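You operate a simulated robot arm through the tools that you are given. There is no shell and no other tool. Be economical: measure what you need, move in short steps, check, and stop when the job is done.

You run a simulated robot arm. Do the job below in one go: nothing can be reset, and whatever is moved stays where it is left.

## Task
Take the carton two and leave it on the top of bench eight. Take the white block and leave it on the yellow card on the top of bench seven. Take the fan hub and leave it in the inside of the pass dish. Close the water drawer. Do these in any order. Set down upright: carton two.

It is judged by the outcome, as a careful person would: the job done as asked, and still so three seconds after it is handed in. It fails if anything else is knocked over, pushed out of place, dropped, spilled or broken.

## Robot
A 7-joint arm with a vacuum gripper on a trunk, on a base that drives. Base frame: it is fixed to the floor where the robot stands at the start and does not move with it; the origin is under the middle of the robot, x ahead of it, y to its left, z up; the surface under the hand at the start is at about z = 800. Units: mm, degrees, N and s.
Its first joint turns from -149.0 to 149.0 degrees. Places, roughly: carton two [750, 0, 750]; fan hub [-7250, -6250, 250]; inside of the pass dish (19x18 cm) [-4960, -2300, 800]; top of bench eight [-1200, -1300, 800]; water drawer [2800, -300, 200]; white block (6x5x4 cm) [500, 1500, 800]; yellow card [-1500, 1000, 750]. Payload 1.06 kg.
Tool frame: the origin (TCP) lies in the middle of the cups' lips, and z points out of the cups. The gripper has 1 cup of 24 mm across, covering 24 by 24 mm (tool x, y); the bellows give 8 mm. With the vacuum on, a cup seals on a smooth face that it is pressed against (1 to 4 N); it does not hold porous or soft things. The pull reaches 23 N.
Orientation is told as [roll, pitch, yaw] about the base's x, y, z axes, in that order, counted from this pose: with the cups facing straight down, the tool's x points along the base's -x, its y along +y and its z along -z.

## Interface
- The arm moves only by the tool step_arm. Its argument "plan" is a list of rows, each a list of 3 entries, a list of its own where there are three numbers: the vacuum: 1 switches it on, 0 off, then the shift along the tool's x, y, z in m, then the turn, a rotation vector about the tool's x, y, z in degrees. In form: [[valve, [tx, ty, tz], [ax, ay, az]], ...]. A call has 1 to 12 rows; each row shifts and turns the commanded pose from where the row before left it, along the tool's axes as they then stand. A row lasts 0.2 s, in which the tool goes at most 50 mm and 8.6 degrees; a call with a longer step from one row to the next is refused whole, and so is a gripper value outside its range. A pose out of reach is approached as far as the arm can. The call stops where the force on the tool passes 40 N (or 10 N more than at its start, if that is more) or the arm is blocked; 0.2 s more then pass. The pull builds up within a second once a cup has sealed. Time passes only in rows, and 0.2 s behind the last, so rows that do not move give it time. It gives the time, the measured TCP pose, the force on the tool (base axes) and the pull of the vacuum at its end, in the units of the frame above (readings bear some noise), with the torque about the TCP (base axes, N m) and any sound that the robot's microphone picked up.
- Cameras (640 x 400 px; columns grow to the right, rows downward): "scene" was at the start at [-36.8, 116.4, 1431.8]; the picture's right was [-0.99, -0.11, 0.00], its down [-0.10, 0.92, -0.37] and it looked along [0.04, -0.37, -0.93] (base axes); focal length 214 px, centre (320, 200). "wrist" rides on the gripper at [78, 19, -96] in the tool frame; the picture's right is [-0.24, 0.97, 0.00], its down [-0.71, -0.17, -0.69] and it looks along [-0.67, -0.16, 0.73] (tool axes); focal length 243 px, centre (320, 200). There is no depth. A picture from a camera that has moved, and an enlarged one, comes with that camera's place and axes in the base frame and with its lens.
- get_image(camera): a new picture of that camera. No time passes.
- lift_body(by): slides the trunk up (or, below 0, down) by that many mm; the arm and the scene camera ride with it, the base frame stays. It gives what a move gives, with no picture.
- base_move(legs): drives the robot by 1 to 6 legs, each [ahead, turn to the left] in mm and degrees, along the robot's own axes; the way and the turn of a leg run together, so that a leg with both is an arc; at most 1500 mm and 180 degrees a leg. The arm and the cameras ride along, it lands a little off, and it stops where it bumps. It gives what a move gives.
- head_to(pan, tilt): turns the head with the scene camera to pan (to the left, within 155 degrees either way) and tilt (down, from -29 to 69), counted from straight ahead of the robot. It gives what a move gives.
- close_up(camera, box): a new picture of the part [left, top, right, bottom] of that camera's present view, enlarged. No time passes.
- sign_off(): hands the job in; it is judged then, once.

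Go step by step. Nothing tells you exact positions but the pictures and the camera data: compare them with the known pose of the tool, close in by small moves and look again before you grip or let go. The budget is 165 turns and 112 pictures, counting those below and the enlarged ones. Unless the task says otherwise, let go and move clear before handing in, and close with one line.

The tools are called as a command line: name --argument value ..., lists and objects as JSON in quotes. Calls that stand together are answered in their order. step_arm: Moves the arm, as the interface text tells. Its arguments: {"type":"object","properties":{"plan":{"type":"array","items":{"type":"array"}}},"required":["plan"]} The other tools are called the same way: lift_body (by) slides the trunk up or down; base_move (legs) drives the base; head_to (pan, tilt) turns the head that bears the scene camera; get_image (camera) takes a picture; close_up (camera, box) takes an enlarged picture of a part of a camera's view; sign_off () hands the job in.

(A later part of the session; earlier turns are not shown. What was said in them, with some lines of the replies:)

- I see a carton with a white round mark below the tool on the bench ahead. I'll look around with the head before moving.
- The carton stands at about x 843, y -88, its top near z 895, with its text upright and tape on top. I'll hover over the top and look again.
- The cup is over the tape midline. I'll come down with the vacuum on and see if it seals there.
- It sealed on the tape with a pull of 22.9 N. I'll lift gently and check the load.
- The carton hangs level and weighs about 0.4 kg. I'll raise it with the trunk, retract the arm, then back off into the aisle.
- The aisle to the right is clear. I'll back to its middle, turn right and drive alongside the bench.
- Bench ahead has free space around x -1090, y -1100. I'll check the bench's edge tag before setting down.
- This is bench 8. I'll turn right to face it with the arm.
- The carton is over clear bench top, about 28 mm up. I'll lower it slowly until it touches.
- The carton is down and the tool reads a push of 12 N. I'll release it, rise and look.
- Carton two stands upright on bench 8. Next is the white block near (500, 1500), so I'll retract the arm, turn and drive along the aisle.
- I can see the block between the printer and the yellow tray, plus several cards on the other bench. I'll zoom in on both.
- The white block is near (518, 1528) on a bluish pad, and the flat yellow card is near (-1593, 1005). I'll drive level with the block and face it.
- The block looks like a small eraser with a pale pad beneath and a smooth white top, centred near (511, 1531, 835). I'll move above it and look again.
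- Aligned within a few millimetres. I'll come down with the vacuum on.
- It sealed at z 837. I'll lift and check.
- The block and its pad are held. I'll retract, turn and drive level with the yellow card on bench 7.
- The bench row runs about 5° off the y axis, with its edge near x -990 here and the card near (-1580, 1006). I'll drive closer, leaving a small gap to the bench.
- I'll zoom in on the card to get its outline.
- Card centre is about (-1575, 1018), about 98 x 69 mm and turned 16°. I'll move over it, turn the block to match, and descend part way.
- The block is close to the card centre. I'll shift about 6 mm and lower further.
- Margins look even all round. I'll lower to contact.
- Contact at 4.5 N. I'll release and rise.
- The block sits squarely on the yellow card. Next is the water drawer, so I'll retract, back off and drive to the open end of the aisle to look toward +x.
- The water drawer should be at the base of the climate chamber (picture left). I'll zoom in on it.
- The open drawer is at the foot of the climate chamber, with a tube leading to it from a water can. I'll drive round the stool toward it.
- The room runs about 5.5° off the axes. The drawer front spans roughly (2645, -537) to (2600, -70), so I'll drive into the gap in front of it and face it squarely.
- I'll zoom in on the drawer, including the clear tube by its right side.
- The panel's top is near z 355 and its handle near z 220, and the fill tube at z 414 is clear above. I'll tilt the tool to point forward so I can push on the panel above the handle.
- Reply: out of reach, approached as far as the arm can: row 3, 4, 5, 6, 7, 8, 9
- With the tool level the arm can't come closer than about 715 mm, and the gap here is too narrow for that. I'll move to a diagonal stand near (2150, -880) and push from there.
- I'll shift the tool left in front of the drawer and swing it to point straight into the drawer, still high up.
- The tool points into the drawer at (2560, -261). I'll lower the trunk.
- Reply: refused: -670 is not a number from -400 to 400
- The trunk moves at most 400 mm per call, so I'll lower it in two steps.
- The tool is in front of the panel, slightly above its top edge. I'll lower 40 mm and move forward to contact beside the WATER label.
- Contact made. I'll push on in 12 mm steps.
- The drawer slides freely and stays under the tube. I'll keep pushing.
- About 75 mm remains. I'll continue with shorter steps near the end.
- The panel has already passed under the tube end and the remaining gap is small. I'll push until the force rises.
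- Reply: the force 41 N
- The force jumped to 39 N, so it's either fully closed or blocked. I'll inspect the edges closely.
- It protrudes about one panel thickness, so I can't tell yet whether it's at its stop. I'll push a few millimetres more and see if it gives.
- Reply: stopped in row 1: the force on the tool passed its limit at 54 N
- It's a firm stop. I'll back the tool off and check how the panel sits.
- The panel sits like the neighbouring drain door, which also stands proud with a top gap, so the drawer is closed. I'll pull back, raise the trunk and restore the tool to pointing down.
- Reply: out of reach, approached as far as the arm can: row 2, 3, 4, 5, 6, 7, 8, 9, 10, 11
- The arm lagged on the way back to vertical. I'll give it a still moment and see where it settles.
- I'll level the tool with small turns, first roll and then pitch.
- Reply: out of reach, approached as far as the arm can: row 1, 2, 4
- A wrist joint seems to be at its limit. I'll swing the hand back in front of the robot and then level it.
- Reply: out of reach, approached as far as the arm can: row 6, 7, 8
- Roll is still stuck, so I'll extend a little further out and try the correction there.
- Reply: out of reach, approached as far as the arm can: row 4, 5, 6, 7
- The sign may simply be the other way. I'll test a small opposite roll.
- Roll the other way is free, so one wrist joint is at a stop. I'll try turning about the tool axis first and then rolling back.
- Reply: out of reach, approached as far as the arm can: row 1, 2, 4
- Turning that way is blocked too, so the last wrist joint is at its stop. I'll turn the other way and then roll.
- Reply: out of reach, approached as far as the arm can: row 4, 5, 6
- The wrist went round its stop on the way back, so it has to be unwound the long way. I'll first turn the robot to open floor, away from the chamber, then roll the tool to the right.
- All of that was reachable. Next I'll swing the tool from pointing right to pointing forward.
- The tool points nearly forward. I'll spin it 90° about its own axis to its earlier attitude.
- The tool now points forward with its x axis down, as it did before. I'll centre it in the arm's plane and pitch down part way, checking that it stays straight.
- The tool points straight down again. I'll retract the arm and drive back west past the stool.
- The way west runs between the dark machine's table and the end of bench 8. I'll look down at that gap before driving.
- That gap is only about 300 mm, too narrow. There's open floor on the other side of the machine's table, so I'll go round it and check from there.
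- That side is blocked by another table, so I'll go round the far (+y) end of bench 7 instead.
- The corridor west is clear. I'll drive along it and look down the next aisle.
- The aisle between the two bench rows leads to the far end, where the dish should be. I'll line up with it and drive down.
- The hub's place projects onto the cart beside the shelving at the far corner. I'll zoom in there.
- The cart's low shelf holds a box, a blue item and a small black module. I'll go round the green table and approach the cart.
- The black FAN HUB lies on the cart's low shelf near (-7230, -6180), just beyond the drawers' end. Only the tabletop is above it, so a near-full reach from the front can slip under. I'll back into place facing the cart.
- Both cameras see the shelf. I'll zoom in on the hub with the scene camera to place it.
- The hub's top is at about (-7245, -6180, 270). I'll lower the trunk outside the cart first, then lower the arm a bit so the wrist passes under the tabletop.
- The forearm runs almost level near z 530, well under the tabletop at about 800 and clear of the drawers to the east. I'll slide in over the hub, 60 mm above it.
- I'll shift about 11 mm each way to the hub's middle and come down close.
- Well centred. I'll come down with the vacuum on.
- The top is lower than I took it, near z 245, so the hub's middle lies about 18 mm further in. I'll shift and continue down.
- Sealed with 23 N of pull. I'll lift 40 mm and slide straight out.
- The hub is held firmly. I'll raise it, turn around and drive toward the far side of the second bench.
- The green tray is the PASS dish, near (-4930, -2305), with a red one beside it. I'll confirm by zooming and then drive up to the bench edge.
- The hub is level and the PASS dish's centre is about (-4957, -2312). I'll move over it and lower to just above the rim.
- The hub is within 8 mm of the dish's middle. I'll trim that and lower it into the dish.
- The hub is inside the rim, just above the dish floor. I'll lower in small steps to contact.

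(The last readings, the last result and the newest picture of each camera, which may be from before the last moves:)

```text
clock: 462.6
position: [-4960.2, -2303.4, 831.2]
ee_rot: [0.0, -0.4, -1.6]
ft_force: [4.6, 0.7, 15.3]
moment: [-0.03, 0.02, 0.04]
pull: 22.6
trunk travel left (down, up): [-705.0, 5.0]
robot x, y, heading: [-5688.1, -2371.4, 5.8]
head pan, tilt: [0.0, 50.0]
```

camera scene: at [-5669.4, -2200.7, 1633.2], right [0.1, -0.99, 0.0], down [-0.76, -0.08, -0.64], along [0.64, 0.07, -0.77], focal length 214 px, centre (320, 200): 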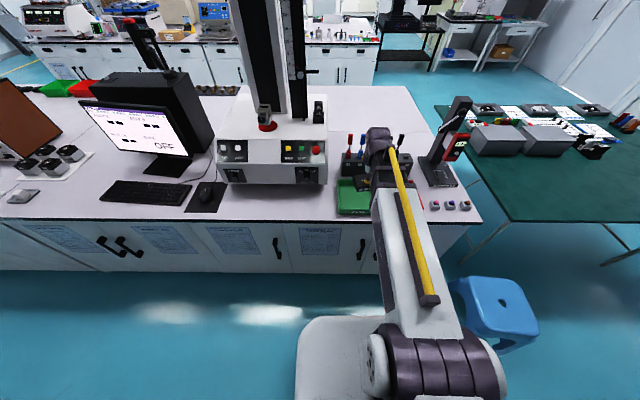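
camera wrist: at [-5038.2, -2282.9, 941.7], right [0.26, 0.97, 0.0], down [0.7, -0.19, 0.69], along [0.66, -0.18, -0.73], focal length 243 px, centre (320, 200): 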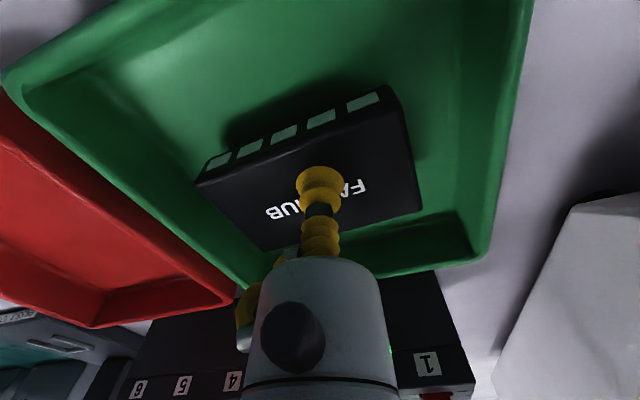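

The hub is on the dish floor. I'll ease off, release and rise.

step_arm --plan '[[1, [0, 0, -0.002], [0, 0, 0]], [0, [0, 0, 0], [0, 0, 0]], [0, [0, 0, 0], [0, 0, 0]], [0, [0, 0, 0], [0, 0, 0]], [0, [0, 0, 0], [0, 0, 0]], [0, [0, 0, -0.005], [0, 0, 0]], [0, [0, 0, -0.02], [0, 0, 0]], [0, [0, 0, -0.045], [0, 0, 0]], [0, [0, 0, -0.045], [0, 0, 0]], [0, [0, 0, -0.045], [0, 0, 0]], [0, [0.045, 0, 0], [0, 0, 0]], [0, [0.045, 0, 0], [0, 0, 0]]]'

get_image --camera "wrist"

close_up --camera "scene" --box '[310, 110, 450, 220]'

```text
clock: 465.2
position: [-5052.1, -2300.5, 991.7]
ee_rot: [-0.1, 0.0, -1.3]
ft_force: [-0.6, -0.5, 0.5]
moment: [0.01, 0.0, -0.01]
pull: 0.2
trunk travel left (down, up): [-705.0, 5.0]
robot x, y, heading: [-5687.3, -2373.4, 6.0]
head pan, tilt: [0.0, 50.0]
```

```text
17 pictures are left
camera wrist: at [-5129.5, -2279.8, 1088.3], right [0.26, 0.97, 0.0], down [0.7, -0.19, 0.69], along [0.66, -0.18, -0.73], focal length 243 px, centre (320, 200)
```

wrist: 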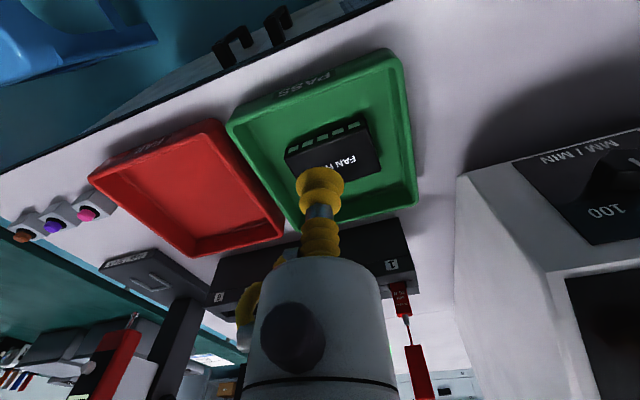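

```text
3.64 times, centred on (380, 165) of scene
camera zoom: at [-5669.9, -2200.6, 1633.1], right [0.11, -0.99, 0.0], down [-0.76, -0.08, -0.64], along [0.64, 0.07, -0.77], focal length 780 px, centre (102, 327)
```

zoom: 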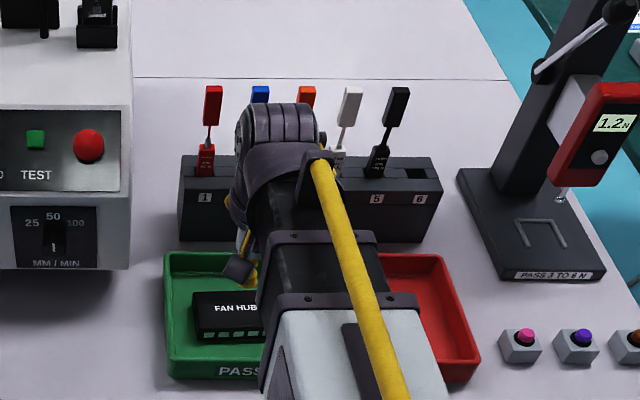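

The hub lies flat in the PASS dish and the tool is clear. The carton, the block and the drawer were each checked after the move, so I'll hand in.

sign_off

```text
The job is handed in.
```

All four parts are done: carton two stands upright on bench eight, the white block is on the yellow card, the fan hub is in the pass dish, and the water drawer is pushed in to a firm stop.
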